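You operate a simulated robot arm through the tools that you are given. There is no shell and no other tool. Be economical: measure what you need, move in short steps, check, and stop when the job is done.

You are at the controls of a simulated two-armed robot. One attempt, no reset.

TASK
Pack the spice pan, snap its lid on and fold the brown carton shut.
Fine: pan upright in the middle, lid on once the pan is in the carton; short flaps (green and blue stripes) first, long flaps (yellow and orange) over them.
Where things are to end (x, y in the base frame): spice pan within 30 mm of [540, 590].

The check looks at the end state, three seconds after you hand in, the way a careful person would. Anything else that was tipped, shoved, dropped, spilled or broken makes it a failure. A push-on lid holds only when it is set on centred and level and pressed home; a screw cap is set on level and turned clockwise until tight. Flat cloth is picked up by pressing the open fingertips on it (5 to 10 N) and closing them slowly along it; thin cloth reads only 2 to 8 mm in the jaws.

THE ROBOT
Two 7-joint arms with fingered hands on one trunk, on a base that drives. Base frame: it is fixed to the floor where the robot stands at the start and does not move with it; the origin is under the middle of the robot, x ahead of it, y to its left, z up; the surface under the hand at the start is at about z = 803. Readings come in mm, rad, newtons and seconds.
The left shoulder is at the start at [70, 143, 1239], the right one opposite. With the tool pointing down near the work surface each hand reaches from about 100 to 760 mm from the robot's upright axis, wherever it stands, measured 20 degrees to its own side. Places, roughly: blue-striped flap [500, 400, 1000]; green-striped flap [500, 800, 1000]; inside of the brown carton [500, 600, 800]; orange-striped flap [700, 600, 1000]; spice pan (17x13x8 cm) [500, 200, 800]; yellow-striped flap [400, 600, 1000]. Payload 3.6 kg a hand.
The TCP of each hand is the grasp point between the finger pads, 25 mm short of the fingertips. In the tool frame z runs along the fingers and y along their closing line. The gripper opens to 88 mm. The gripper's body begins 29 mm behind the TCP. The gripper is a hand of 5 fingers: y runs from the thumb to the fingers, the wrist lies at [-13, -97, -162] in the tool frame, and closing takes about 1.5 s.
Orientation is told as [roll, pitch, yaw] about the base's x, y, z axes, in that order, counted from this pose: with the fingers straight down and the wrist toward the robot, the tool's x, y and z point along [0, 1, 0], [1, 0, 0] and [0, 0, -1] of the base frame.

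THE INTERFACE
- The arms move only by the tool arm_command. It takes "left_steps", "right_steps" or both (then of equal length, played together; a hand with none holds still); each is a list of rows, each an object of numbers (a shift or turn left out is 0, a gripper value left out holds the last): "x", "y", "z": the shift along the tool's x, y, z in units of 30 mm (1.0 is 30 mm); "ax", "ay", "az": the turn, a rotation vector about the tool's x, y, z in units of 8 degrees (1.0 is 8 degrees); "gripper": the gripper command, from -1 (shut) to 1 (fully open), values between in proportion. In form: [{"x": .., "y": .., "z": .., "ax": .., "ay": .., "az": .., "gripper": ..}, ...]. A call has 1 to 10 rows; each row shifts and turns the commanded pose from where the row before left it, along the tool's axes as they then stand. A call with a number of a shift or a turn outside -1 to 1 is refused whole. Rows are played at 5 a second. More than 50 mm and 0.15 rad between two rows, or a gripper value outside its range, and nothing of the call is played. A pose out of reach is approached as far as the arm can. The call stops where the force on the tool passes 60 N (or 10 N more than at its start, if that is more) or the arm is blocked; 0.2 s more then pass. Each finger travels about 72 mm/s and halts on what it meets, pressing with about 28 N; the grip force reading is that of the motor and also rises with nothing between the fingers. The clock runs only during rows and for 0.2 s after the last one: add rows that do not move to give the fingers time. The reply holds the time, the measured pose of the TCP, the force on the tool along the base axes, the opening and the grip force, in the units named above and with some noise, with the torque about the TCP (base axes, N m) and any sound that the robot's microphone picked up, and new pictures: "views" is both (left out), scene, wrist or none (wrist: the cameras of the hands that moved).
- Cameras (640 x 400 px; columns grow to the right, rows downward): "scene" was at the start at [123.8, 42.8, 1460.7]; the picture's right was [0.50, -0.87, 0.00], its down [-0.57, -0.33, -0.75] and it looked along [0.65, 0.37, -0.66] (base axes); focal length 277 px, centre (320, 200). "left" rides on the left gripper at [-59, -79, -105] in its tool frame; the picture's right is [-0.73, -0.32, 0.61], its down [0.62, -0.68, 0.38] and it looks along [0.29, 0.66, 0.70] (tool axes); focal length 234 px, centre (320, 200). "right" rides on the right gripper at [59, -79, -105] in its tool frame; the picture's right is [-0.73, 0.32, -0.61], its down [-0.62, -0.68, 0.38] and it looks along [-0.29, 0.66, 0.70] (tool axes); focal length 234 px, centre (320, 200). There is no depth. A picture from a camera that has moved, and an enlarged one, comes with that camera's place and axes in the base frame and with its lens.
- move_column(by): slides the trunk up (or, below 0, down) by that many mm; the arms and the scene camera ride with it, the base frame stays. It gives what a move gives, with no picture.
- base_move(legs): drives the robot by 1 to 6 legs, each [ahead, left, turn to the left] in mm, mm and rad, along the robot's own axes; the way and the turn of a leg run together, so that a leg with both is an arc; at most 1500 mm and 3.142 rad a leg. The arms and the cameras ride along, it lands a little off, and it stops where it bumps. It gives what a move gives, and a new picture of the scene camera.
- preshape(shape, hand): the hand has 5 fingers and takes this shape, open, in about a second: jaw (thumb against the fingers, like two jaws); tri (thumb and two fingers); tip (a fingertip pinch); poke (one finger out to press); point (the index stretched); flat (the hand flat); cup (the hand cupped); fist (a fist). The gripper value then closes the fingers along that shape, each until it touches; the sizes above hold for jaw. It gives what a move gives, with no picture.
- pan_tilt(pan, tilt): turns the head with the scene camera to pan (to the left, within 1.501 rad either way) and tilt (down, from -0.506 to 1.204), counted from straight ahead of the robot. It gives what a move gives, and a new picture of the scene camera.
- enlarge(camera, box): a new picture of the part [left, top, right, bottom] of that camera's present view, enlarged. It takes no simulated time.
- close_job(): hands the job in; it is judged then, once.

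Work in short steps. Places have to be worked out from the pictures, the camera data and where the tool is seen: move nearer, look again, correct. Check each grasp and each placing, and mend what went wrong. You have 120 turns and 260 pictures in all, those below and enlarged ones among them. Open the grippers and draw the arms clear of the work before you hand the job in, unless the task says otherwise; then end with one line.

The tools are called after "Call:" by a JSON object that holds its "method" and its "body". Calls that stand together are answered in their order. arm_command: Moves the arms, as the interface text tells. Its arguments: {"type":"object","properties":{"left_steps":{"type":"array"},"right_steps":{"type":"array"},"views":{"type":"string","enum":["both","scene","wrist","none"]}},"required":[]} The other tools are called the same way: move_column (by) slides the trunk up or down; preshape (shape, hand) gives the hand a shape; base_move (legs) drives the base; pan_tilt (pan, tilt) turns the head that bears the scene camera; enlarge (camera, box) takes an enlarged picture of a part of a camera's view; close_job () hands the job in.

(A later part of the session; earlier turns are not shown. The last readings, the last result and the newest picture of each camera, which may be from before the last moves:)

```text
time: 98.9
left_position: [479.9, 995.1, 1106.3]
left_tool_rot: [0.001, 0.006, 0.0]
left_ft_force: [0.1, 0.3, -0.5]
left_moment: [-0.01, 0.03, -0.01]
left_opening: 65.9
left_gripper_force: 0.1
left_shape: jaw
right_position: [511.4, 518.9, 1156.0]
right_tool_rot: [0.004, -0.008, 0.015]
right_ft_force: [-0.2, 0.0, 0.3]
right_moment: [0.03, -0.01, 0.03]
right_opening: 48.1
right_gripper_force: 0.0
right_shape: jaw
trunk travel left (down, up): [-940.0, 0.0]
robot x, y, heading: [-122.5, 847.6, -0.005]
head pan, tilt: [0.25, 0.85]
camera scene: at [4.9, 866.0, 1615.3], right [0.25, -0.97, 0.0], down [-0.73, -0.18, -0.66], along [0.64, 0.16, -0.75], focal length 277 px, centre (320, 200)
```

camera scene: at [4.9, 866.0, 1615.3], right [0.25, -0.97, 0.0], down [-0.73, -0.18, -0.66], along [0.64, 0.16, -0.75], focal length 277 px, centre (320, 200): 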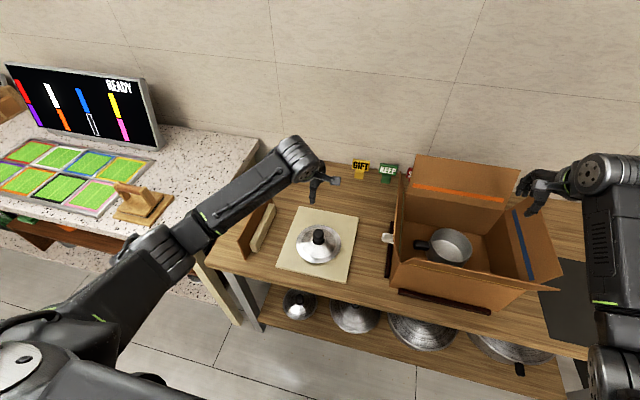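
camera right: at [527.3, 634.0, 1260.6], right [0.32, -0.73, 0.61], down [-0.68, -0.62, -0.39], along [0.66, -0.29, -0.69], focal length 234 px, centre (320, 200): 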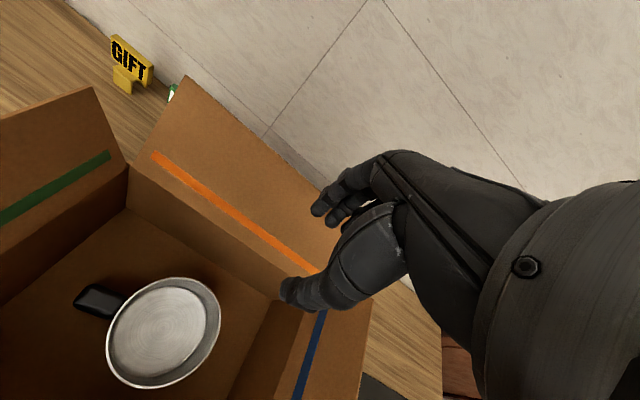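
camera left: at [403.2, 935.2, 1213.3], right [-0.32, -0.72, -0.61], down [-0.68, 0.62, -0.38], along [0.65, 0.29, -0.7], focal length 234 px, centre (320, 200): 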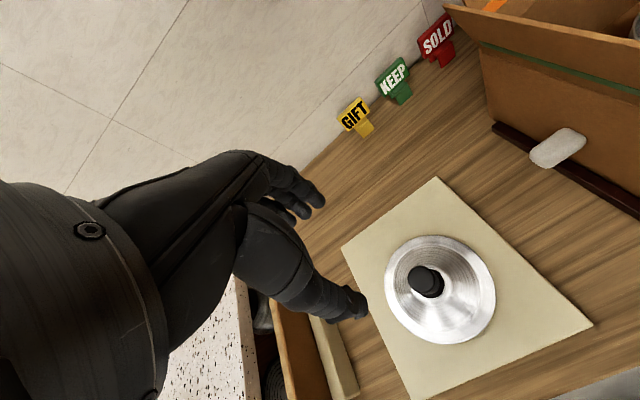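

The lid centre is around [474, 987] and the knob top perhaps z≈900. I'll lower to TCP z≈1000 for a sharper fix.

Call:
{"method": "arm_command", "body": {"left_steps": [{"z": 0.9, "x": -0.2, "y": -0.15}, {"z": 0.9}, {"z": 0.9}, {"z": 0.6}, {}], "views": "both"}}

Call:
{"method": "enlarge", "body": {"camera": "left", "box": [300, 180, 620, 380]}}

Call:
{"method": "enlarge", "body": {"camera": "scene", "box": [250, 150, 390, 290]}}

```text
time: 100.1
left_position: [476.6, 990.2, 1007.8]
left_tool_rot: [0.0, 0.002, 0.0]
left_ft_force: [0.0, 0.0, 0.1]
left_moment: [-0.04, 0.02, 0.01]
left_opening: 66.1
left_gripper_force: 0.1
left_shape: jaw
right_position: [511.0, 520.7, 1155.4]
right_tool_rot: [0.0, -0.007, 0.017]
right_ft_force: [-0.3, -0.4, 0.5]
right_moment: [0.02, -0.01, 0.01]
right_opening: 48.2
right_gripper_force: 0.0
right_shape: jaw
trunk travel left (down, up): [-940.0, 0.0]
robot x, y, heading: [-121.4, 848.9, 0.002]
head pan, tilt: [0.25, 0.85]
camera scene: at [4.9, 866.2, 1615.3], right [0.25, -0.97, 0.0], down [-0.73, -0.19, -0.66], along [0.64, 0.16, -0.75], focal length 277 px, centre (320, 200)
camera left: at [398.8, 931.1, 1113.1], right [-0.33, -0.73, -0.61], down [-0.68, 0.62, -0.38], along [0.66, 0.29, -0.7], focal length 234 px, centre (320, 200)
```

scene: 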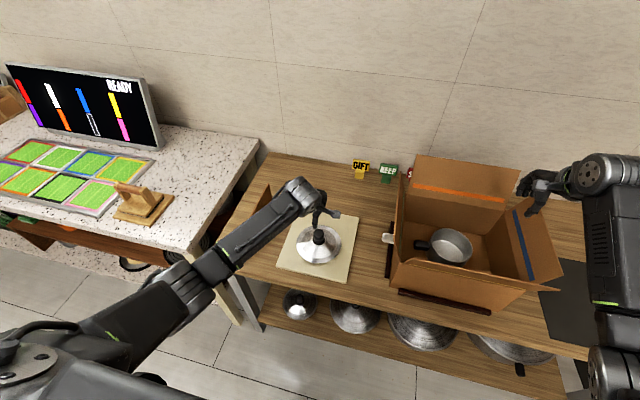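
left: 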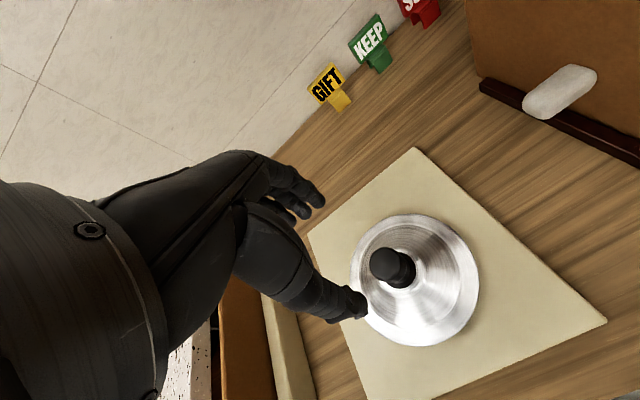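

```text
2.00 times, centred on (460, 280) of left
camera zoom: at [398.8, 931.1, 1113.1], right [-0.33, -0.73, -0.61], down [-0.68, 0.62, -0.38], along [0.66, 0.29, -0.7], focal length 468 px, centre (40, 40)
```

zoom: 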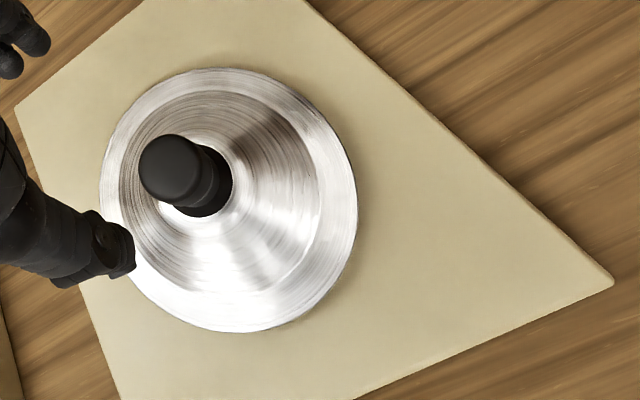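

```text
2.86 times, centred on (320, 220) of scene
camera zoom: at [4.9, 866.2, 1615.3], right [0.25, -0.97, 0.0], down [-0.73, -0.19, -0.66], along [0.64, 0.16, -0.75], focal length 792 px, centre (320, 143)
```

zoom: 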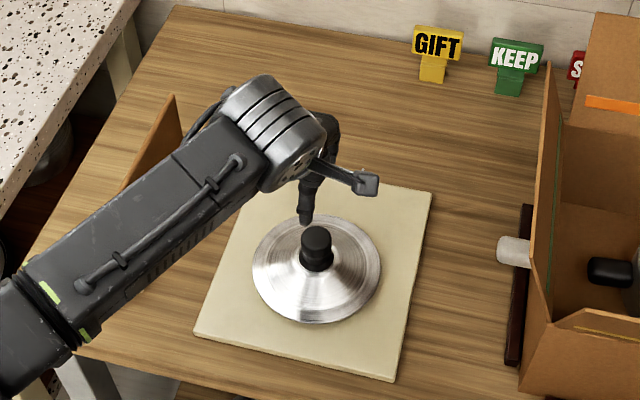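

The knob is almost directly below the hand. I'll lower 75 mm and check alignment again.

Call:
{"method": "arm_command", "body": {"left_steps": [{"z": 0.9}, {"z": 0.9}, {"z": 0.6}, {}], "views": "wrist"}}

Call:
{"method": "enlarge", "body": {"camera": "scene", "box": [250, 150, 390, 290]}}

```text
time: 101.1
left_position: [477.1, 990.9, 934.2]
left_tool_rot: [-0.001, 0.003, 0.0]
left_ft_force: [0.5, -0.1, -0.1]
left_moment: [-0.04, 0.0, 0.01]
left_opening: 66.0
left_gripper_force: 0.1
left_shape: jaw
right_position: [511.2, 519.7, 1156.2]
right_tool_rot: [0.002, -0.008, 0.015]
right_ft_force: [-0.3, 0.1, 0.3]
right_moment: [0.03, 0.0, 0.02]
right_opening: 48.0
right_gripper_force: 0.0
right_shape: jaw
trunk travel left (down, up): [-940.0, 0.0]
robot x, y, heading: [-120.9, 843.6, 0.004]
head pan, tilt: [0.25, 0.85]
camera left: at [398.6, 931.7, 1040.7], right [-0.33, -0.73, -0.61], down [-0.68, 0.62, -0.38], along [0.66, 0.29, -0.7], focal length 234 px, centre (320, 200)
```

left: 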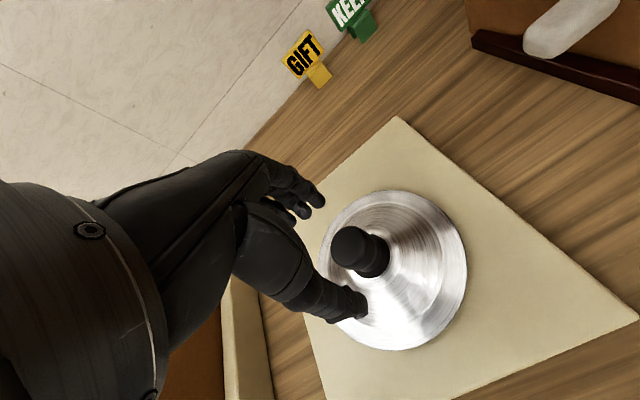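

```text
2.86 times, centred on (320, 220) of scene
camera zoom: at [4.8, 866.2, 1615.3], right [0.25, -0.97, 0.0], down [-0.73, -0.19, -0.66], along [0.64, 0.16, -0.75], focal length 792 px, centre (320, 143)
```

zoom: 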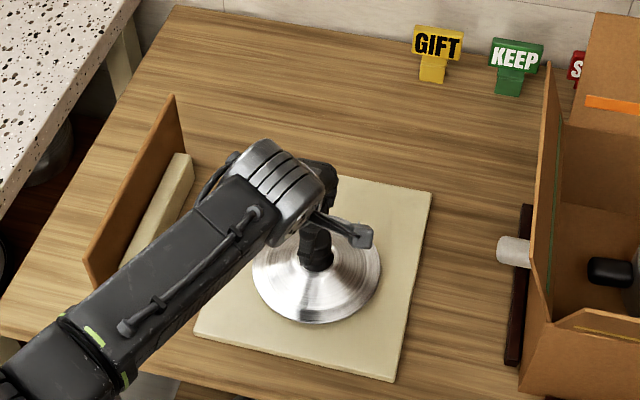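

Two views triangulate the knob top at [490, 992, 883]. I'll shift +12 mm in x, lower to TCP ≈868 and close on the knob.

Call:
{"method": "arm_command", "body": {"left_steps": [{"y": 0.42}, {"z": 0.8}, {"z": 0.8}, {"z": 0.6}, {}, {"gripper": 0}, {"gripper": -0.5}, {"gripper": -1}, {}, {}], "views": "wrist"}}

```text
time: 103.3
left_position: [490.9, 990.0, 868.3]
left_tool_rot: [0.0, 0.003, -0.001]
left_ft_force: [-0.7, -0.5, 0.4]
left_moment: [-0.01, -0.06, 0.0]
left_opening: 27.4
left_gripper_force: 28.3
left_shape: jaw
right_position: [510.8, 519.8, 1156.4]
right_tool_rot: [0.002, -0.009, 0.015]
right_ft_force: [-0.1, -0.3, -0.3]
right_moment: [-0.02, 0.02, -0.01]
right_opening: 48.0
right_gripper_force: 0.1
right_shape: jaw
trunk travel left (down, up): [-940.0, 0.0]
robot x, y, heading: [-118.4, 845.2, 0.001]
head pan, tilt: [0.25, 0.85]
camera left: at [411.7, 931.6, 974.7], right [-0.33, -0.73, -0.61], down [-0.68, 0.62, -0.38], along [0.66, 0.29, -0.7], focal length 234 px, centre (320, 200)
```

left: 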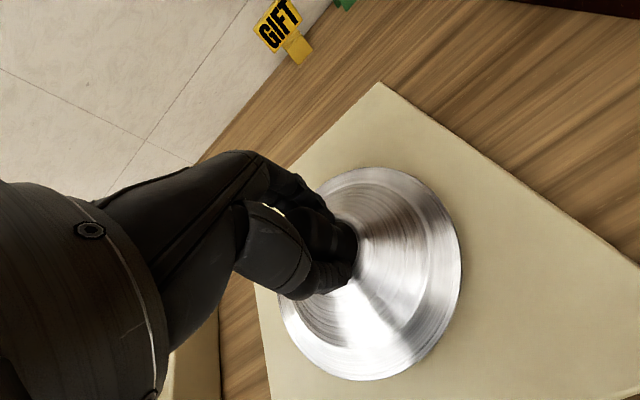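

Gripped on the knob at 27 mm. I'll lift and check that it comes level.

Call:
{"method": "arm_command", "body": {"left_steps": [{"z": -0.5}, {"z": -0.8}, {"z": -0.8}, {"z": -0.8}, {}], "views": "wrist"}}

Call:
{"method": "enlarge", "body": {"camera": "scene", "box": [250, 130, 390, 270]}}

```text
time: 104.5
left_position: [489.2, 988.8, 956.2]
left_tool_rot: [0.0, 0.005, -0.001]
left_ft_force: [0.4, 0.1, -0.8]
left_moment: [0.0, -0.03, 0.0]
left_opening: 27.0
left_gripper_force: 28.0
left_shape: jaw
right_position: [512.0, 519.5, 1157.2]
right_tool_rot: [0.001, -0.006, 0.017]
right_ft_force: [-0.4, -0.5, 0.3]
right_moment: [0.04, 0.01, 0.0]
right_opening: 48.2
right_gripper_force: 0.1
right_shape: jaw
trunk travel left (down, up): [-940.0, 0.0]
robot x, y, heading: [-121.1, 842.8, 0.0]
head pan, tilt: [0.25, 0.85]
camera left: at [411.1, 930.7, 1062.6], right [-0.33, -0.73, -0.61], down [-0.68, 0.62, -0.38], along [0.65, 0.29, -0.7], focal length 234 px, centre (320, 200)
```

left: 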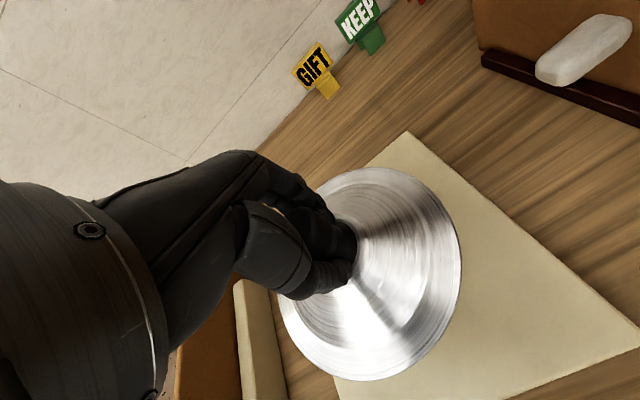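

```text
2.86 times, centred on (320, 200) of scene
camera zoom: at [5.0, 866.2, 1615.3], right [0.25, -0.97, 0.0], down [-0.73, -0.19, -0.66], along [0.64, 0.16, -0.75], focal length 792 px, centre (320, 200)
```

zoom: 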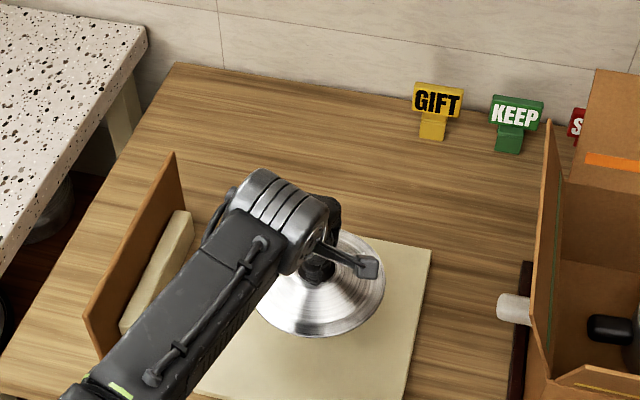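

The lid is held firmly and level. I'll lift above flap height and drive right 400 mm.

Call:
{"method": "arm_command", "body": {"left_steps": [{"z": -0.9}, {"z": -0.9}, {"z": -0.9}, {"z": -0.9}, {"z": -0.9}, {"z": -0.9}, {"z": -0.9}, {}], "views": "none"}}

Call:
{"method": "base_move", "body": {"legs": [[0, -400, 0]]}}

```text
time: 106.3
left_position: [490.0, 988.4, 1146.0]
left_tool_rot: [0.002, 0.003, -0.001]
left_ft_force: [0.3, 0.4, -0.7]
left_moment: [0.03, 0.05, 0.02]
left_opening: 27.2
left_gripper_force: 28.4
left_shape: jaw
right_position: [510.9, 517.8, 1157.1]
right_tool_rot: [0.001, -0.007, 0.016]
right_ft_force: [0.5, 0.0, -0.1]
right_moment: [-0.02, -0.04, -0.01]
right_opening: 48.0
right_gripper_force: 0.1
right_shape: jaw
trunk travel left (down, up): [-940.0, 0.0]
robot x, y, heading: [-122.5, 847.2, -0.003]
head pan, tilt: [0.25, 0.85]
```

```text
time: 108.7
left_position: [491.2, 596.9, 1145.5]
left_tool_rot: [-0.001, 0.003, 0.0]
left_ft_force: [0.6, -0.4, -1.1]
left_moment: [0.01, -0.02, -0.02]
left_opening: 27.1
left_gripper_force: 28.0
left_shape: jaw
right_position: [511.7, 127.0, 1157.2]
right_tool_rot: [0.0, -0.007, 0.016]
right_ft_force: [0.2, 0.6, -0.6]
right_moment: [-0.03, -0.03, 0.01]
right_opening: 48.2
right_gripper_force: 0.0
right_shape: jaw
trunk travel left (down, up): [-940.0, 0.0]
robot x, y, heading: [-121.2, 452.5, -0.002]
head pan, tilt: [0.25, 0.85]
camera scene: at [5.0, 473.7, 1615.3], right [0.25, -0.97, 0.0], down [-0.73, -0.19, -0.66], along [0.64, 0.16, -0.75], focal length 277 px, centre (320, 200)
```

scene: 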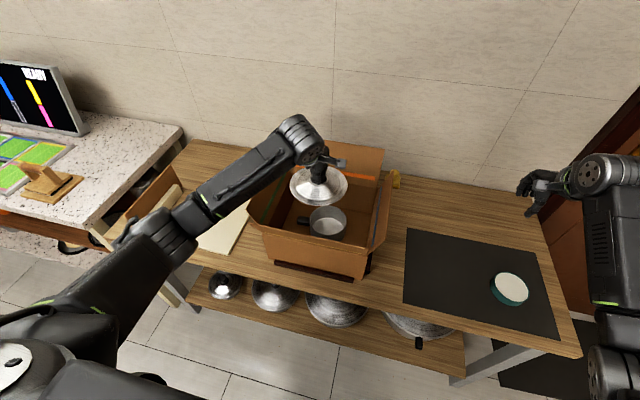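

I estimate the pan rim at about [544, 584]. I'll extend the hand over it and lower part way, then check alignment.

Call:
{"method": "arm_command", "body": {"left_steps": [{"y": 0.9, "x": -0.2}, {"y": 0.86, "x": -0.2}, {"z": 0.8}, {"z": 0.8}, {"z": 0.8}, {"z": 0.8}, {}], "views": "wrist"}}

Call:
{"method": "enlarge", "body": {"camera": "scene", "box": [230, 120, 420, 290]}}

```text
time: 110.3
left_position: [543.9, 583.1, 1049.2]
left_tool_rot: [0.001, 0.003, -0.001]
left_ft_force: [0.7, 0.1, 0.5]
left_moment: [0.0, 0.02, 0.02]
left_opening: 27.1
left_gripper_force: 28.3
left_shape: jaw
right_position: [511.7, 124.9, 1156.7]
right_tool_rot: [0.002, -0.008, 0.016]
right_ft_force: [-0.2, 0.8, -0.5]
right_moment: [0.02, 0.0, 0.01]
right_opening: 48.3
right_gripper_force: 0.1
right_shape: jaw
trunk travel left (down, up): [-940.0, 0.0]
robot x, y, heading: [-122.7, 450.1, 0.0]
head pan, tilt: [0.25, 0.85]
camera left: at [465.4, 524.0, 1155.3], right [-0.32, -0.73, -0.61], down [-0.68, 0.62, -0.38], along [0.65, 0.29, -0.7], focal length 234 px, centre (320, 200)
```

left: 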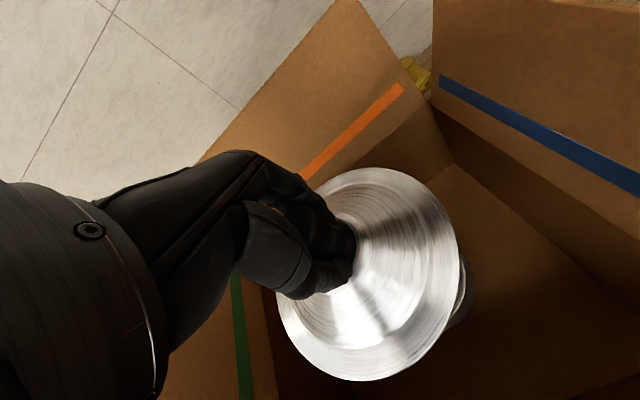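

```text
2.35 times, centred on (325, 205) of scene
camera zoom: at [5.0, 471.7, 1615.3], right [0.25, -0.97, 0.0], down [-0.73, -0.19, -0.66], along [0.64, 0.16, -0.75], focal length 652 px, centre (308, 188)
```

zoom: 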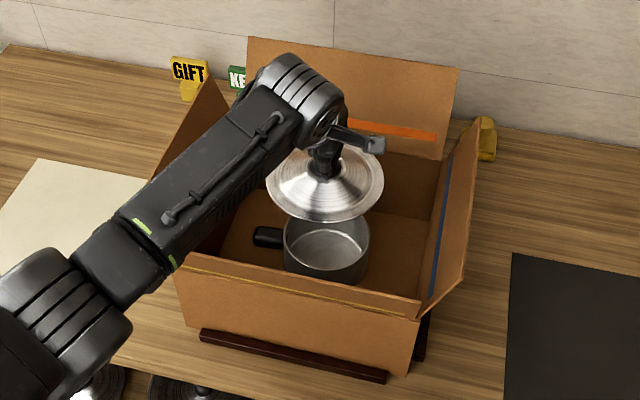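

The lid flange appears about 6 mm left and 3 mm beyond the pan's centre. I'll correct that and lower to just above the rim.

Call:
{"method": "arm_command", "body": {"left_steps": [{"x": -0.2, "y": -0.1}, {"z": 0.8}, {"z": 0.8}, {"z": 0.8}, {}], "views": "wrist"}}

Call:
{"method": "enlarge", "body": {"camera": "scene", "box": [270, 140, 390, 250]}}

```text
time: 111.5
left_position: [539.8, 577.6, 976.4]
left_tool_rot: [0.0, 0.004, 0.001]
left_ft_force: [-0.4, -0.9, 0.6]
left_moment: [0.01, 0.0, -0.04]
left_opening: 26.6
left_gripper_force: 28.0
left_shape: jaw
right_position: [511.9, 124.7, 1156.3]
right_tool_rot: [0.003, -0.008, 0.018]
right_ft_force: [-0.2, -0.7, 0.2]
right_moment: [0.0, 0.02, -0.02]
right_opening: 48.0
right_gripper_force: 0.1
right_shape: jaw
trunk travel left (down, up): [-940.0, 0.0]
robot x, y, heading: [-122.8, 449.0, 0.003]
head pan, tilt: [0.25, 0.85]
camera left: at [462.3, 519.8, 1082.9], right [-0.32, -0.73, -0.61], down [-0.68, 0.62, -0.38], along [0.65, 0.29, -0.7], focal length 234 px, centre (320, 200)
```

left: 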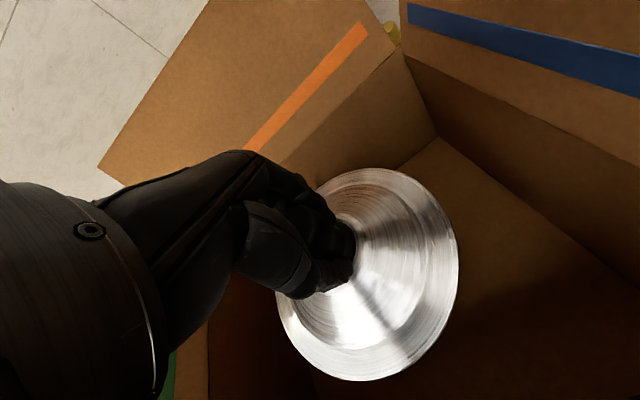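

```text
3.64 times, centred on (330, 195) of scene
camera zoom: at [5.0, 471.6, 1615.3], right [0.25, -0.97, 0.0], down [-0.73, -0.19, -0.66], along [0.64, 0.16, -0.75], focal length 1008 px, centre (284, 218)
```

zoom: 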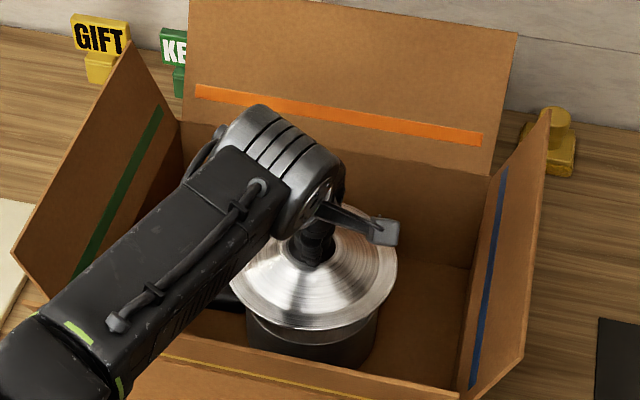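

Lateral alignment is within 1 mm; depth is about 3 mm short. I'll correct that and lower gently onto the rim.

Call:
{"method": "arm_command", "body": {"left_steps": [{"y": 0.1, "z": 0.5}, {"z": 0.4}, {"z": 0.2}, {"z": 0.15}, {}], "views": "wrist"}}

Call:
{"method": "enlarge", "body": {"camera": "scene", "box": [270, 140, 390, 250]}}

```text
time: 112.7
left_position: [543.4, 577.5, 937.7]
left_tool_rot: [0.001, 0.003, 0.0]
left_ft_force: [0.2, -0.1, 0.2]
left_moment: [0.01, -0.03, 0.0]
left_opening: 26.9
left_gripper_force: 28.1
left_shape: jaw
right_position: [512.0, 124.8, 1156.5]
right_tool_rot: [0.002, -0.005, 0.017]
right_ft_force: [-0.2, -0.2, -0.4]
right_moment: [-0.01, 0.01, 0.01]
right_opening: 48.0
right_gripper_force: 0.0
right_shape: jaw
trunk travel left (down, up): [-940.0, 0.0]
robot x, y, heading: [-123.8, 448.7, -0.003]
head pan, tilt: [0.25, 0.85]
camera left: at [465.2, 518.3, 1044.9], right [-0.32, -0.73, -0.61], down [-0.68, 0.62, -0.38], along [0.66, 0.29, -0.7], focal length 234 px, centre (320, 200)
```

left: 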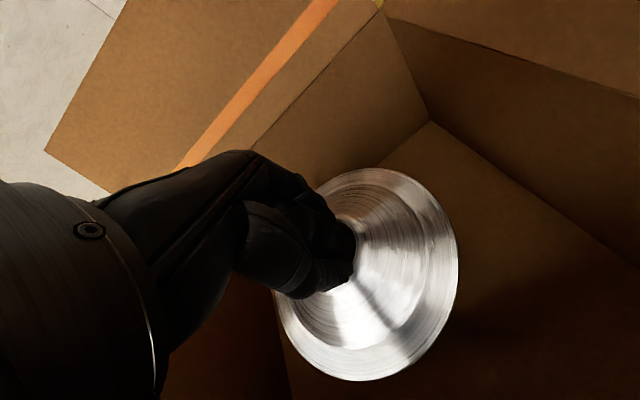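

```text
3.64 times, centred on (330, 195) of scene
camera zoom: at [5.2, 471.6, 1615.3], right [0.25, -0.97, 0.0], down [-0.73, -0.19, -0.66], along [0.64, 0.16, -0.75], focal length 1008 px, centre (284, 218)
```

zoom: 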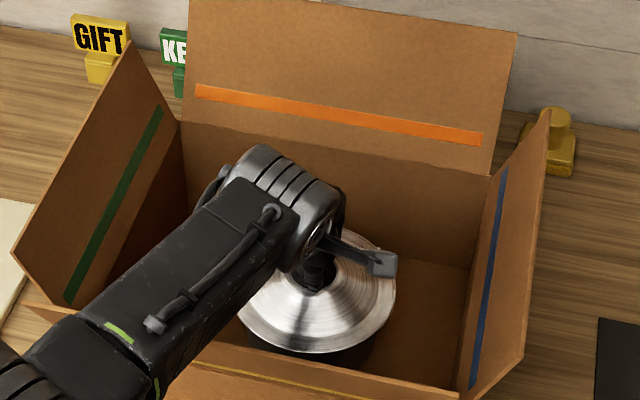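

Call:
{"method": "arm_command", "body": {"left_steps": [{"z": 0.12}, {"z": 0.12}, {"z": 0.12}, {"z": 0.12}, {}], "views": "none"}}

Call:
{"method": "enlarge", "body": {"camera": "scene", "box": [290, 170, 370, 250]}}

```text
time: 113.9
left_position: [542.8, 576.2, 928.0]
left_tool_rot: [-0.001, -0.003, 0.0]
left_ft_force: [2.0, 0.5, 19.0]
left_moment: [-0.04, 0.46, -0.02]
left_opening: 27.8
left_gripper_force: 27.9
left_shape: jaw
right_position: [509.3, 123.7, 1157.9]
right_tool_rot: [0.001, -0.011, 0.017]
right_ft_force: [-0.1, 0.2, 0.1]
right_moment: [0.01, -0.01, 0.01]
right_opening: 48.0
right_gripper_force: 0.0
right_shape: jaw
trunk travel left (down, up): [-940.0, 0.0]
robot x, y, heading: [-122.1, 448.9, -0.004]
head pan, tilt: [0.25, 0.85]
```

```text
5.00 times, centred on (330, 210) of scene
camera zoom: at [1.5, 471.1, 1615.9], right [0.25, -0.97, 0.0], down [-0.73, -0.19, -0.66], along [0.64, 0.16, -0.75], focal length 1385 px, centre (270, 150)
```

zoom: 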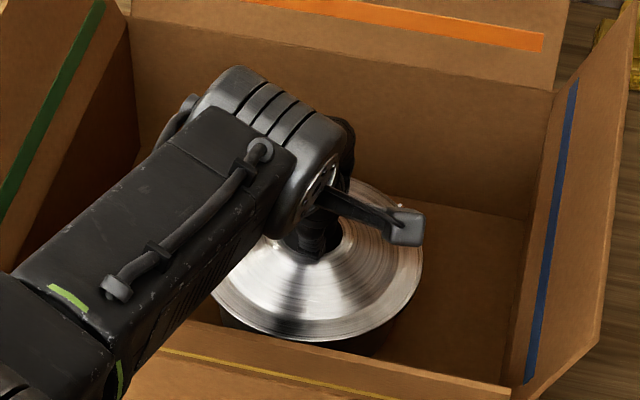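

Contact at 19 N, with the moment saying the load is on the near side of the lid, so the lid sits slightly too near. I'll raise it, shift +4 mm in x and try again.

Call:
{"method": "arm_command", "body": {"left_steps": [{"z": -0.3}, {"z": -0.2, "y": 0.14}, {}, {"z": 0.2}, {"z": 0.15}, {"z": 0.12}, {}], "views": "none"}}

```text
time: 115.5
left_position: [548.6, 577.5, 926.9]
left_tool_rot: [0.001, 0.004, 0.0]
left_ft_force: [0.2, -0.4, 0.5]
left_moment: [-0.05, -0.05, 0.02]
left_opening: 27.5
left_gripper_force: 28.1
left_shape: jaw
right_position: [510.5, 125.5, 1156.6]
right_tool_rot: [0.003, -0.008, 0.018]
right_ft_force: [0.5, -0.5, -0.2]
right_moment: [0.01, 0.01, -0.02]
right_opening: 47.8
right_gripper_force: 0.1
right_shape: jaw
trunk travel left (down, up): [-940.0, 0.0]
robot x, y, heading: [-120.1, 449.0, 0.0]
head pan, tilt: [0.25, 0.85]
```

Lower now with no contact, so centring is better. I'll continue down.

Call:
{"method": "arm_command", "body": {"left_steps": [{"z": 0.1}, {"z": 0.1}, {"z": 0.1}, {}], "views": "none"}}

```text
time: 116.5
left_position: [546.1, 575.9, 922.7]
left_tool_rot: [0.0, -0.005, 0.0]
left_ft_force: [7.2, 1.4, 26.5]
left_moment: [-0.07, -0.86, -0.01]
left_opening: 28.1
left_gripper_force: 28.0
left_shape: jaw
right_position: [508.0, 125.5, 1158.0]
right_tool_rot: [0.002, -0.011, 0.017]
right_ft_force: [1.2, 0.0, 0.4]
right_moment: [0.02, 0.02, -0.07]
right_opening: 48.1
right_gripper_force: 0.1
right_shape: jaw
trunk travel left (down, up): [-940.0, 0.0]
robot x, y, heading: [-123.2, 448.9, -0.004]
head pan, tilt: [0.25, 0.85]
```

Call:
{"method": "enlarge", "body": {"camera": "scene", "box": [290, 170, 370, 250]}}

Call:
{"method": "enlarge", "body": {"camera": "left", "box": [240, 140, 560, 400]}}

```text
5.00 times, centred on (330, 210) of scene
camera zoom: at [1.0, 470.9, 1616.0], right [0.25, -0.97, 0.0], down [-0.73, -0.19, -0.66], along [0.64, 0.16, -0.75], focal length 1385 px, centre (270, 150)
```

zoom: 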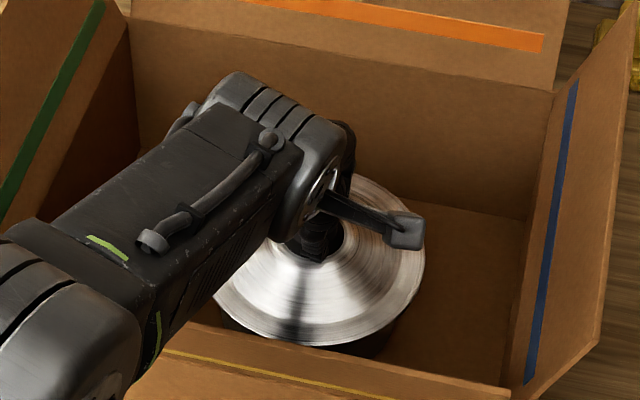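

```text
1.54 times, centred on (400, 270) of left
camera zoom: at [466.2, 517.7, 1027.9], right [-0.32, -0.73, -0.61], down [-0.68, 0.62, -0.39], along [0.66, 0.29, -0.69], focal length 360 px, centre (197, 92)
```

zoom: 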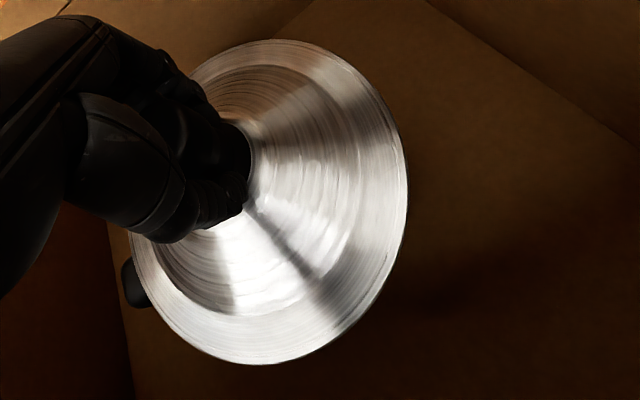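

The lid seems to be entering the rim. I'll ease off and release the knob so it can settle freely, then look.

Call:
{"method": "arm_command", "body": {"left_steps": [{"z": -0.12}, {"gripper": -0.5}, {"gripper": 0}, {"gripper": 0.4}, {}, {"z": -0.8}, {"z": -0.9}, {"z": -0.9}, {"z": -0.9}, {}], "views": "wrist"}}

Call:
{"method": "enlarge", "body": {"camera": "scene", "box": [270, 150, 390, 250]}}

```text
time: 118.7
left_position: [546.9, 575.8, 1026.4]
left_tool_rot: [-0.001, 0.004, -0.002]
left_ft_force: [0.0, 0.0, 0.4]
left_moment: [0.02, -0.02, 0.02]
left_opening: 61.3
left_gripper_force: 0.1
left_shape: jaw
right_position: [510.5, 124.2, 1156.1]
right_tool_rot: [0.001, -0.009, 0.018]
right_ft_force: [0.0, -0.2, 0.0]
right_moment: [0.02, -0.02, 0.01]
right_opening: 48.0
right_gripper_force: 0.1
right_shape: jaw
trunk travel left (down, up): [-940.0, 0.0]
robot x, y, heading: [-121.4, 454.2, -0.006]
head pan, tilt: [0.25, 0.85]
heard: snap
camera left: at [468.5, 517.4, 1132.5], right [-0.32, -0.73, -0.61], down [-0.68, 0.62, -0.38], along [0.66, 0.29, -0.7], focal length 234 px, centre (320, 200)
```

left: 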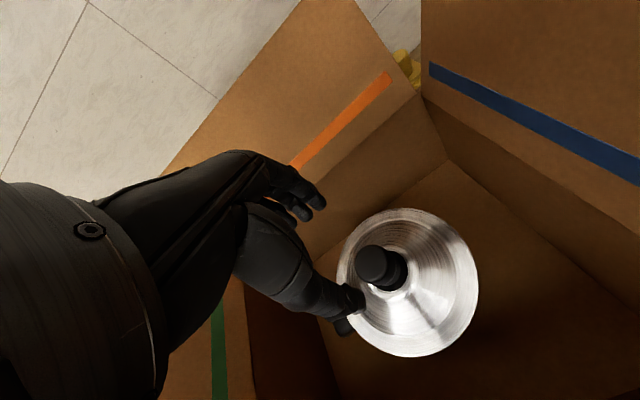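

```text
4.00 times, centred on (330, 200) of scene
camera zoom: at [4.1, 471.4, 1615.4], right [0.25, -0.97, 0.0], down [-0.73, -0.19, -0.66], along [0.64, 0.16, -0.75], focal length 1108 px, centre (280, 200)
```

zoom: 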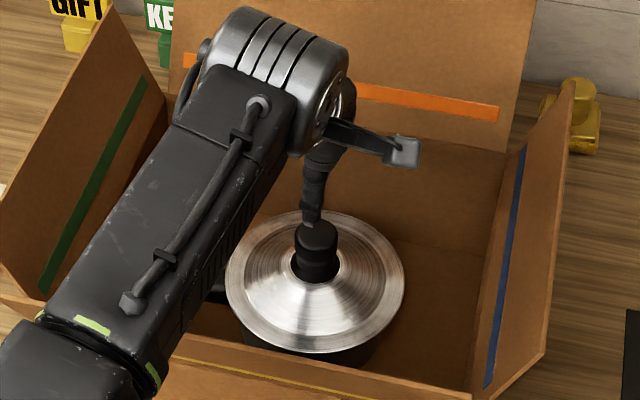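

A snap was heard and the lid looks level and centred. I'll confirm with a central press: close the fingers and push down gently on the knob.

Call:
{"method": "arm_command", "body": {"left_steps": [{"gripper": -1}, {}, {}, {}, {"z": 0.8}, {"z": 0.7}, {"z": 0.3}, {"z": 0.15}, {}], "views": "none"}}

```text
time: 120.7
left_position: [547.5, 576.5, 966.5]
left_tool_rot: [0.001, 0.004, 0.0]
left_ft_force: [-0.4, -0.3, 0.0]
left_moment: [-0.03, 0.05, 0.01]
left_opening: 0.0
left_gripper_force: 28.1
left_shape: jaw
right_position: [511.5, 125.1, 1155.5]
right_tool_rot: [0.002, -0.005, 0.016]
right_ft_force: [0.0, -0.4, 0.3]
right_moment: [0.01, -0.02, -0.01]
right_opening: 48.1
right_gripper_force: 0.1
right_shape: jaw
trunk travel left (down, up): [-940.0, 0.0]
robot x, y, heading: [-119.9, 452.4, 0.003]
head pan, tilt: [0.25, 0.85]
```

Call:
{"method": "arm_command", "body": {"left_steps": [{"z": 0.15}, {"z": 0.15}, {"z": 0.15}, {"z": 0.15}, {}], "views": "wrist"}}

```text
time: 122.0
left_position: [552.4, 576.0, 962.2]
left_tool_rot: [-0.003, -0.023, 0.001]
left_ft_force: [-5.7, -0.2, 26.5]
left_moment: [-0.12, 0.12, -0.06]
left_opening: 0.0
left_gripper_force: 27.7
left_shape: jaw
right_position: [507.5, 123.9, 1156.3]
right_tool_rot: [0.001, -0.01, 0.016]
right_ft_force: [0.8, -0.4, 0.4]
right_moment: [0.02, 0.01, 0.01]
right_opening: 48.2
right_gripper_force: 0.1
right_shape: jaw
trunk travel left (down, up): [-940.0, 0.0]
robot x, y, heading: [-120.7, 452.6, 0.002]
head pan, tilt: [0.25, 0.85]
stopped in row 5 (left hand): the force on the tool passed its limit at 62 N (the readings are from after the stop); the commanded pose is now the measured one
camera left: at [470.9, 517.6, 1065.7], right [-0.31, -0.73, -0.61], down [-0.67, 0.62, -0.4], along [0.67, 0.29, -0.68], focal length 234 px, centre (320, 200)
```

left: 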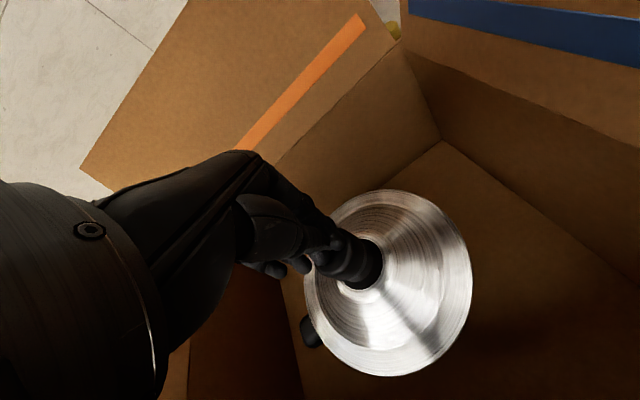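

62 N gives no further movement, so the lid is home with its knob top at about z 937, just below the carton rim. I'll raise the left hand, move the base ahead a bit and view the flaps.

Call:
{"method": "arm_command", "body": {"left_steps": [{"z": -0.6}, {"z": -0.9}, {"z": -0.9}, {"z": -0.9}, {"z": -0.9}, {"z": -0.9}, {"z": -0.9}, {"z": -0.9}, {"ay": 0.0}], "views": "none"}}

Call:
{"method": "base_move", "body": {"legs": [[60, 30, 0]]}}

Call:
{"method": "pan_tilt", "body": {"pan": 0.05, "tilt": 0.9}}

```text
time: 124.0
left_position: [548.5, 575.0, 1163.8]
left_tool_rot: [-0.003, -0.015, 0.0]
left_ft_force: [0.3, 0.0, -0.1]
left_moment: [-0.02, 0.0, 0.0]
left_opening: 0.0
left_gripper_force: 27.6
left_shape: jaw
right_position: [510.8, 123.9, 1155.5]
right_tool_rot: [0.001, -0.009, 0.018]
right_ft_force: [-0.3, 0.2, -0.6]
right_moment: [0.03, -0.01, 0.01]
right_opening: 47.8
right_gripper_force: 0.1
right_shape: jaw
trunk travel left (down, up): [-940.0, 0.0]
robot x, y, heading: [-123.6, 449.1, -0.004]
head pan, tilt: [0.25, 0.85]
```

```text
time: 125.0
left_position: [604.8, 603.1, 1168.7]
left_tool_rot: [0.001, -0.019, -0.003]
left_ft_force: [-1.9, -0.7, 0.7]
left_moment: [0.0, -0.03, 0.02]
left_opening: 0.0
left_gripper_force: 27.3
left_shape: jaw
right_position: [564.9, 151.2, 1160.3]
right_tool_rot: [0.004, -0.015, 0.016]
right_ft_force: [0.8, -0.5, -0.6]
right_moment: [0.02, -0.03, -0.03]
right_opening: 48.1
right_gripper_force: 0.0
right_shape: jaw
trunk travel left (down, up): [-940.0, 0.0]
robot x, y, heading: [-58.9, 480.9, -0.003]
head pan, tilt: [0.25, 0.85]
camera scene: at [57.4, 497.2, 1616.1], right [0.25, -0.97, 0.0], down [-0.72, -0.18, -0.66], along [0.64, 0.16, -0.75], focal length 277 px, centre (320, 200)
```

scene: 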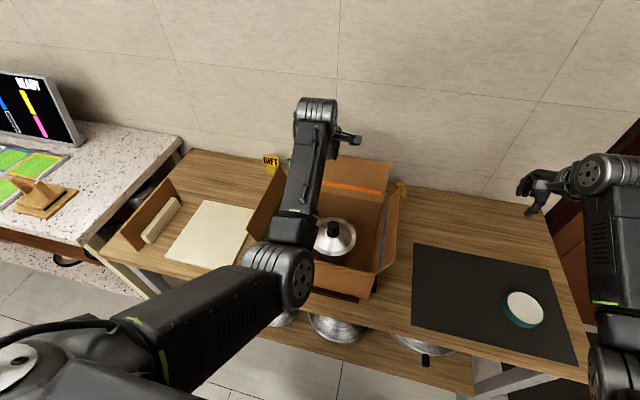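

```text
time: 125.7
left_position: [610.6, 605.8, 1164.2]
left_tool_rot: [-0.002, -0.015, -0.001]
left_ft_force: [-0.5, -0.5, 0.6]
left_moment: [0.01, 0.02, 0.01]
left_opening: 0.1
left_gripper_force: 28.1
left_shape: jaw
right_position: [572.3, 152.9, 1155.3]
right_tool_rot: [0.001, -0.006, 0.016]
right_ft_force: [-0.4, 1.0, 0.9]
right_moment: [-0.01, 0.01, 0.03]
right_opening: 47.9
right_gripper_force: 0.0
right_shape: jaw
trunk travel left (down, up): [-940.0, 0.0]
robot x, y, heading: [-64.9, 478.6, -0.003]
head pan, tilt: [0.051, 0.901]
camera scene: at [65.9, 485.8, 1611.4], right [0.05, -1.0, 0.0], down [-0.78, -0.04, -0.62], along [0.62, 0.03, -0.78], focal length 277 px, centre (320, 200)
```

scene: 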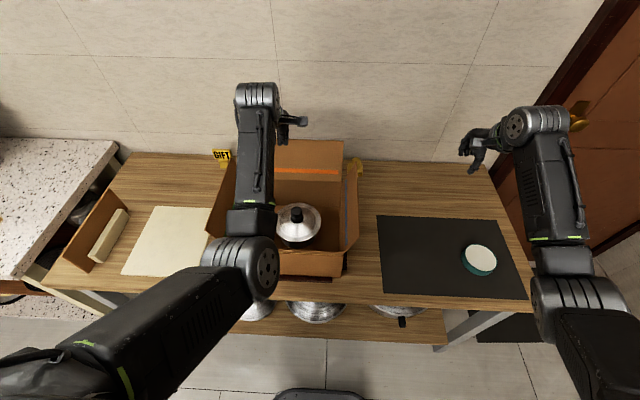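

Both arms are clear. I'll move the left hand outside the green flap and the right hand outside the blue flap.

Call:
{"method": "arm_command", "body": {"left_steps": [{"x": 0.9, "y": -0.2}, {"x": 0.9, "y": -0.2}, {"x": 0.9, "y": -0.2}, {"x": 0.9, "y": -0.2}, {"x": 0.9, "y": -0.2}, {"x": 0.9, "y": -0.2}, {"x": 0.9, "y": -0.2}, {"x": 0.9, "y": -0.2}, {"x": 0.6, "z": 0.5}, {"z": 0.8}], "right_steps": [{"x": 0.65, "z": 0.5, "gripper": -1}, {"x": 0.65, "z": 0.5}, {"x": 0.65, "z": 0.5}, {"x": 0.65, "z": 0.5}, {"x": 0.65, "z": 0.5}, {"x": 0.65, "z": 0.5, "y": -0.2}, {"x": 0.65, "z": 0.5, "y": -0.2}, {"x": 0.65, "z": 0.5, "y": -0.2}, {"x": 0.5, "z": 0.5, "y": -0.1}, {"x": 0.3, "z": 0.4}], "views": "both"}}

```text
time: 127.9
left_position: [563.5, 840.5, 1122.8]
left_tool_rot: [-0.001, -0.013, -0.002]
left_ft_force: [-0.1, 0.4, -0.3]
left_moment: [-0.01, 0.01, 0.05]
left_opening: 0.1
left_gripper_force: 27.8
left_shape: jaw
right_position: [548.6, 334.4, 1010.0]
right_tool_rot: [0.0, -0.009, 0.016]
right_ft_force: [0.6, 0.2, -0.3]
right_moment: [-0.01, -0.03, 0.03]
right_opening: 0.0
right_gripper_force: 27.9
right_shape: jaw
trunk travel left (down, up): [-940.0, 0.0]
robot x, y, heading: [-65.0, 482.3, 0.0]
head pan, tilt: [0.051, 0.901]
camera scene: at [65.8, 486.4, 1611.5], right [0.05, -1.0, 0.0], down [-0.78, -0.04, -0.62], along [0.62, 0.03, -0.78], focal length 277 px, centre (320, 200)
camera right: at [468.3, 392.5, 1113.7], right [0.33, -0.72, 0.61], down [-0.67, -0.63, -0.39], along [0.67, -0.28, -0.69], focal length 234 px, centre (320, 200)
camera left: at [483.1, 781.8, 1227.4], right [-0.32, -0.73, -0.61], down [-0.67, 0.62, -0.39], along [0.67, 0.29, -0.69], focal length 234 px, centre (320, 200)
```

scene: 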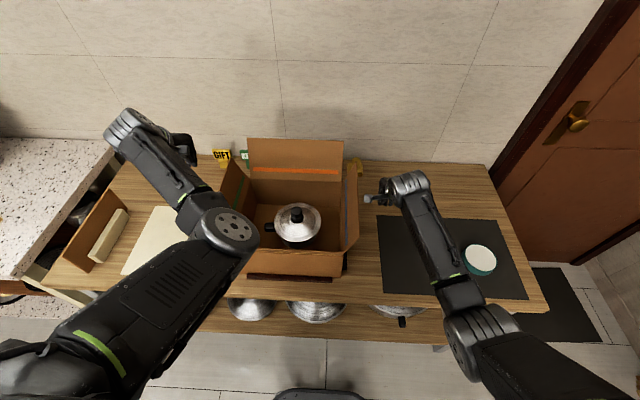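
right: 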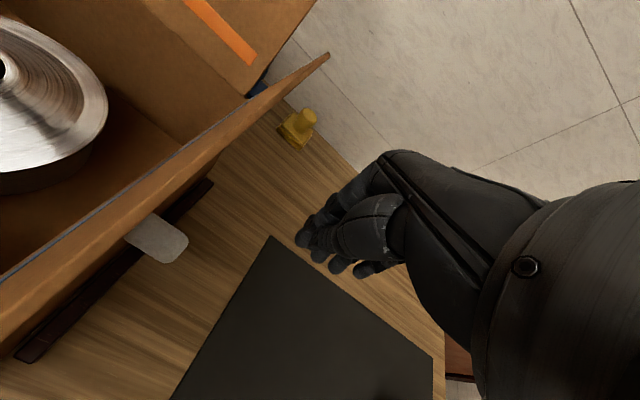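
left: 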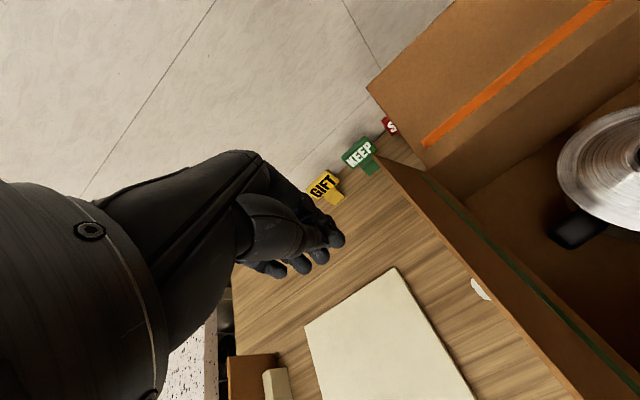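

Both are in position outside their flaps. The right hand sweeps the blue flap inward, while the left lowers to working height.

Call:
{"method": "arm_command", "body": {"right_steps": [{"x": 0.8}, {"x": 0.8}, {"x": 0.8}, {"x": 0.7}, {"x": 0.7}, {"x": 0.7}, {"x": 0.6}, {}], "left_steps": [{"z": 0.6}, {"z": 0.6}, {"z": 0.6}, {"z": 0.6}, {"z": 0.6}, {"z": 0.6}, {}, {}], "views": "both"}}

```text
time: 129.7
left_position: [562.8, 840.6, 1016.6]
left_tool_rot: [0.0, -0.013, -0.003]
left_ft_force: [0.2, 0.1, -0.7]
left_moment: [0.0, 0.0, -0.02]
left_opening: 0.0
left_gripper_force: 28.4
left_shape: jaw
right_position: [546.2, 487.3, 1011.0]
right_tool_rot: [0.003, -0.007, 0.016]
right_ft_force: [-0.4, 0.3, 0.2]
right_moment: [0.0, 0.01, 0.0]
right_opening: 0.0
right_gripper_force: 28.2
right_shape: jaw
trunk travel left (down, up): [-940.0, 0.0]
robot x, y, heading: [-60.1, 478.4, -0.001]
head pan, tilt: [0.051, 0.901]
camera scene: at [65.7, 485.4, 1611.4], right [0.05, -1.0, 0.0], down [-0.78, -0.04, -0.62], along [0.62, 0.03, -0.78], focal length 277 px, centre (320, 200)
camera right: at [465.2, 544.7, 1114.4], right [0.33, -0.72, 0.61], down [-0.67, -0.63, -0.39], along [0.67, -0.28, -0.69], focal length 234 px, centre (320, 200)
camera left: at [483.6, 781.7, 1121.2], right [-0.32, -0.73, -0.61], down [-0.68, 0.62, -0.39], along [0.67, 0.29, -0.69], focal length 234 px, centre (320, 200)
```

scene: 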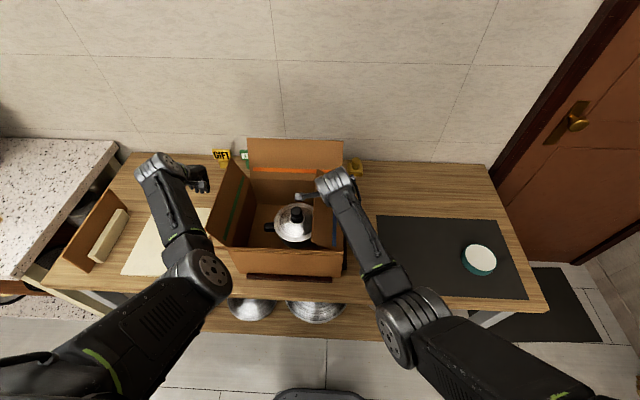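
right: 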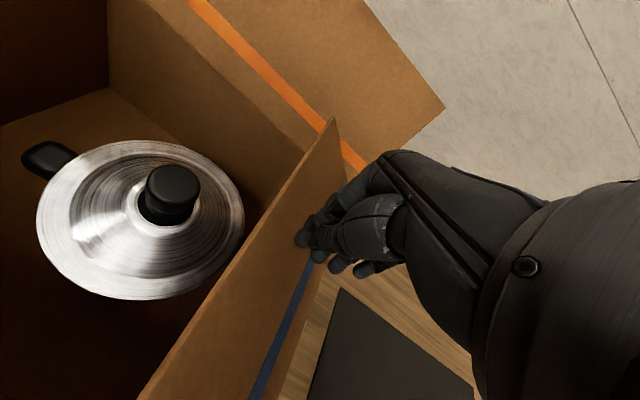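
left: 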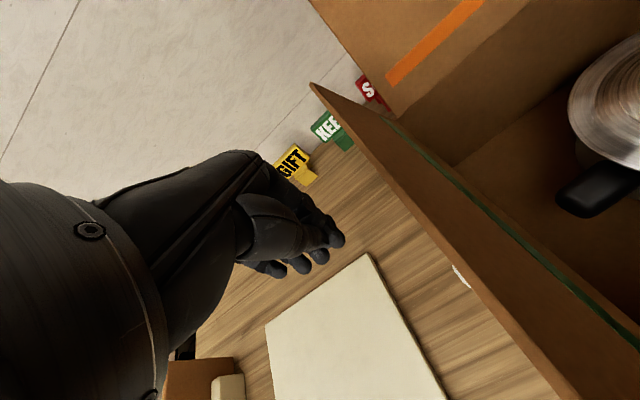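

The blue flap swings easily. I'll press it down flat with the right hand while the left sweeps the green flap in.

Call:
{"method": "arm_command", "body": {"right_steps": [{"x": 0.5}, {"z": 0.4}, {"z": 0.4}, {"z": 0.4}, {"z": 0.3}, {}, {}, {}], "left_steps": [{"x": -0.8}, {"x": -0.8}, {"x": -0.8}, {"x": -0.7}, {"x": -0.7}, {"x": -0.7}, {"x": -0.4}, {}], "views": "both"}}

```text
time: 131.5
left_position: [562.4, 691.7, 1019.2]
left_tool_rot: [-0.003, -0.015, -0.001]
left_ft_force: [0.6, 0.9, 0.5]
left_moment: [-0.01, -0.04, -0.03]
left_opening: 0.2
left_gripper_force: 28.3
left_shape: jaw
right_position: [548.6, 499.4, 968.4]
right_tool_rot: [-0.001, -0.017, 0.013]
right_ft_force: [5.4, -3.7, 24.1]
right_moment: [-0.12, -0.17, 0.02]
right_opening: 0.4
right_gripper_force: 27.8
right_shape: jaw
trunk travel left (down, up): [-940.0, 0.0]
robot x, y, heading: [-58.9, 476.6, -0.003]
head pan, tilt: [0.051, 0.901]
camera scene: at [61.9, 484.5, 1611.9], right [0.05, -1.0, 0.0], down [-0.78, -0.04, -0.62], along [0.62, 0.03, -0.78], focal length 277 px, centre (320, 200)
camera right: at [467.6, 556.1, 1071.4], right [0.32, -0.72, 0.61], down [-0.67, -0.63, -0.39], along [0.67, -0.28, -0.69], focal length 234 px, centre (320, 200)
camera left: at [482.2, 632.8, 1123.8], right [-0.31, -0.73, -0.61], down [-0.67, 0.62, -0.4], along [0.67, 0.29, -0.69], focal length 234 px, centre (320, 200)
```

scene: 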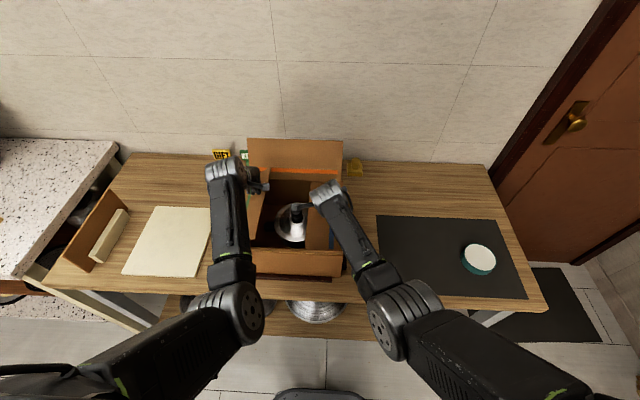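
right: 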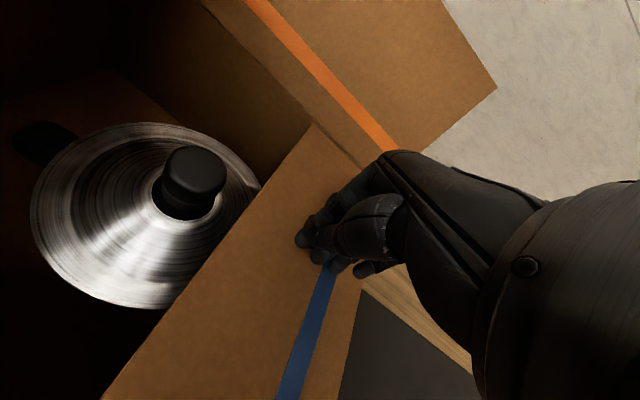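
left: 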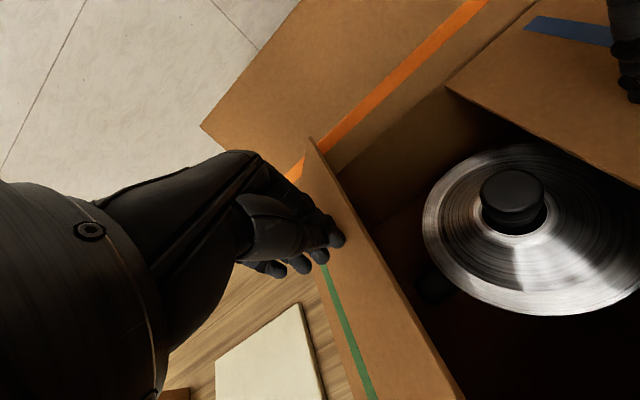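

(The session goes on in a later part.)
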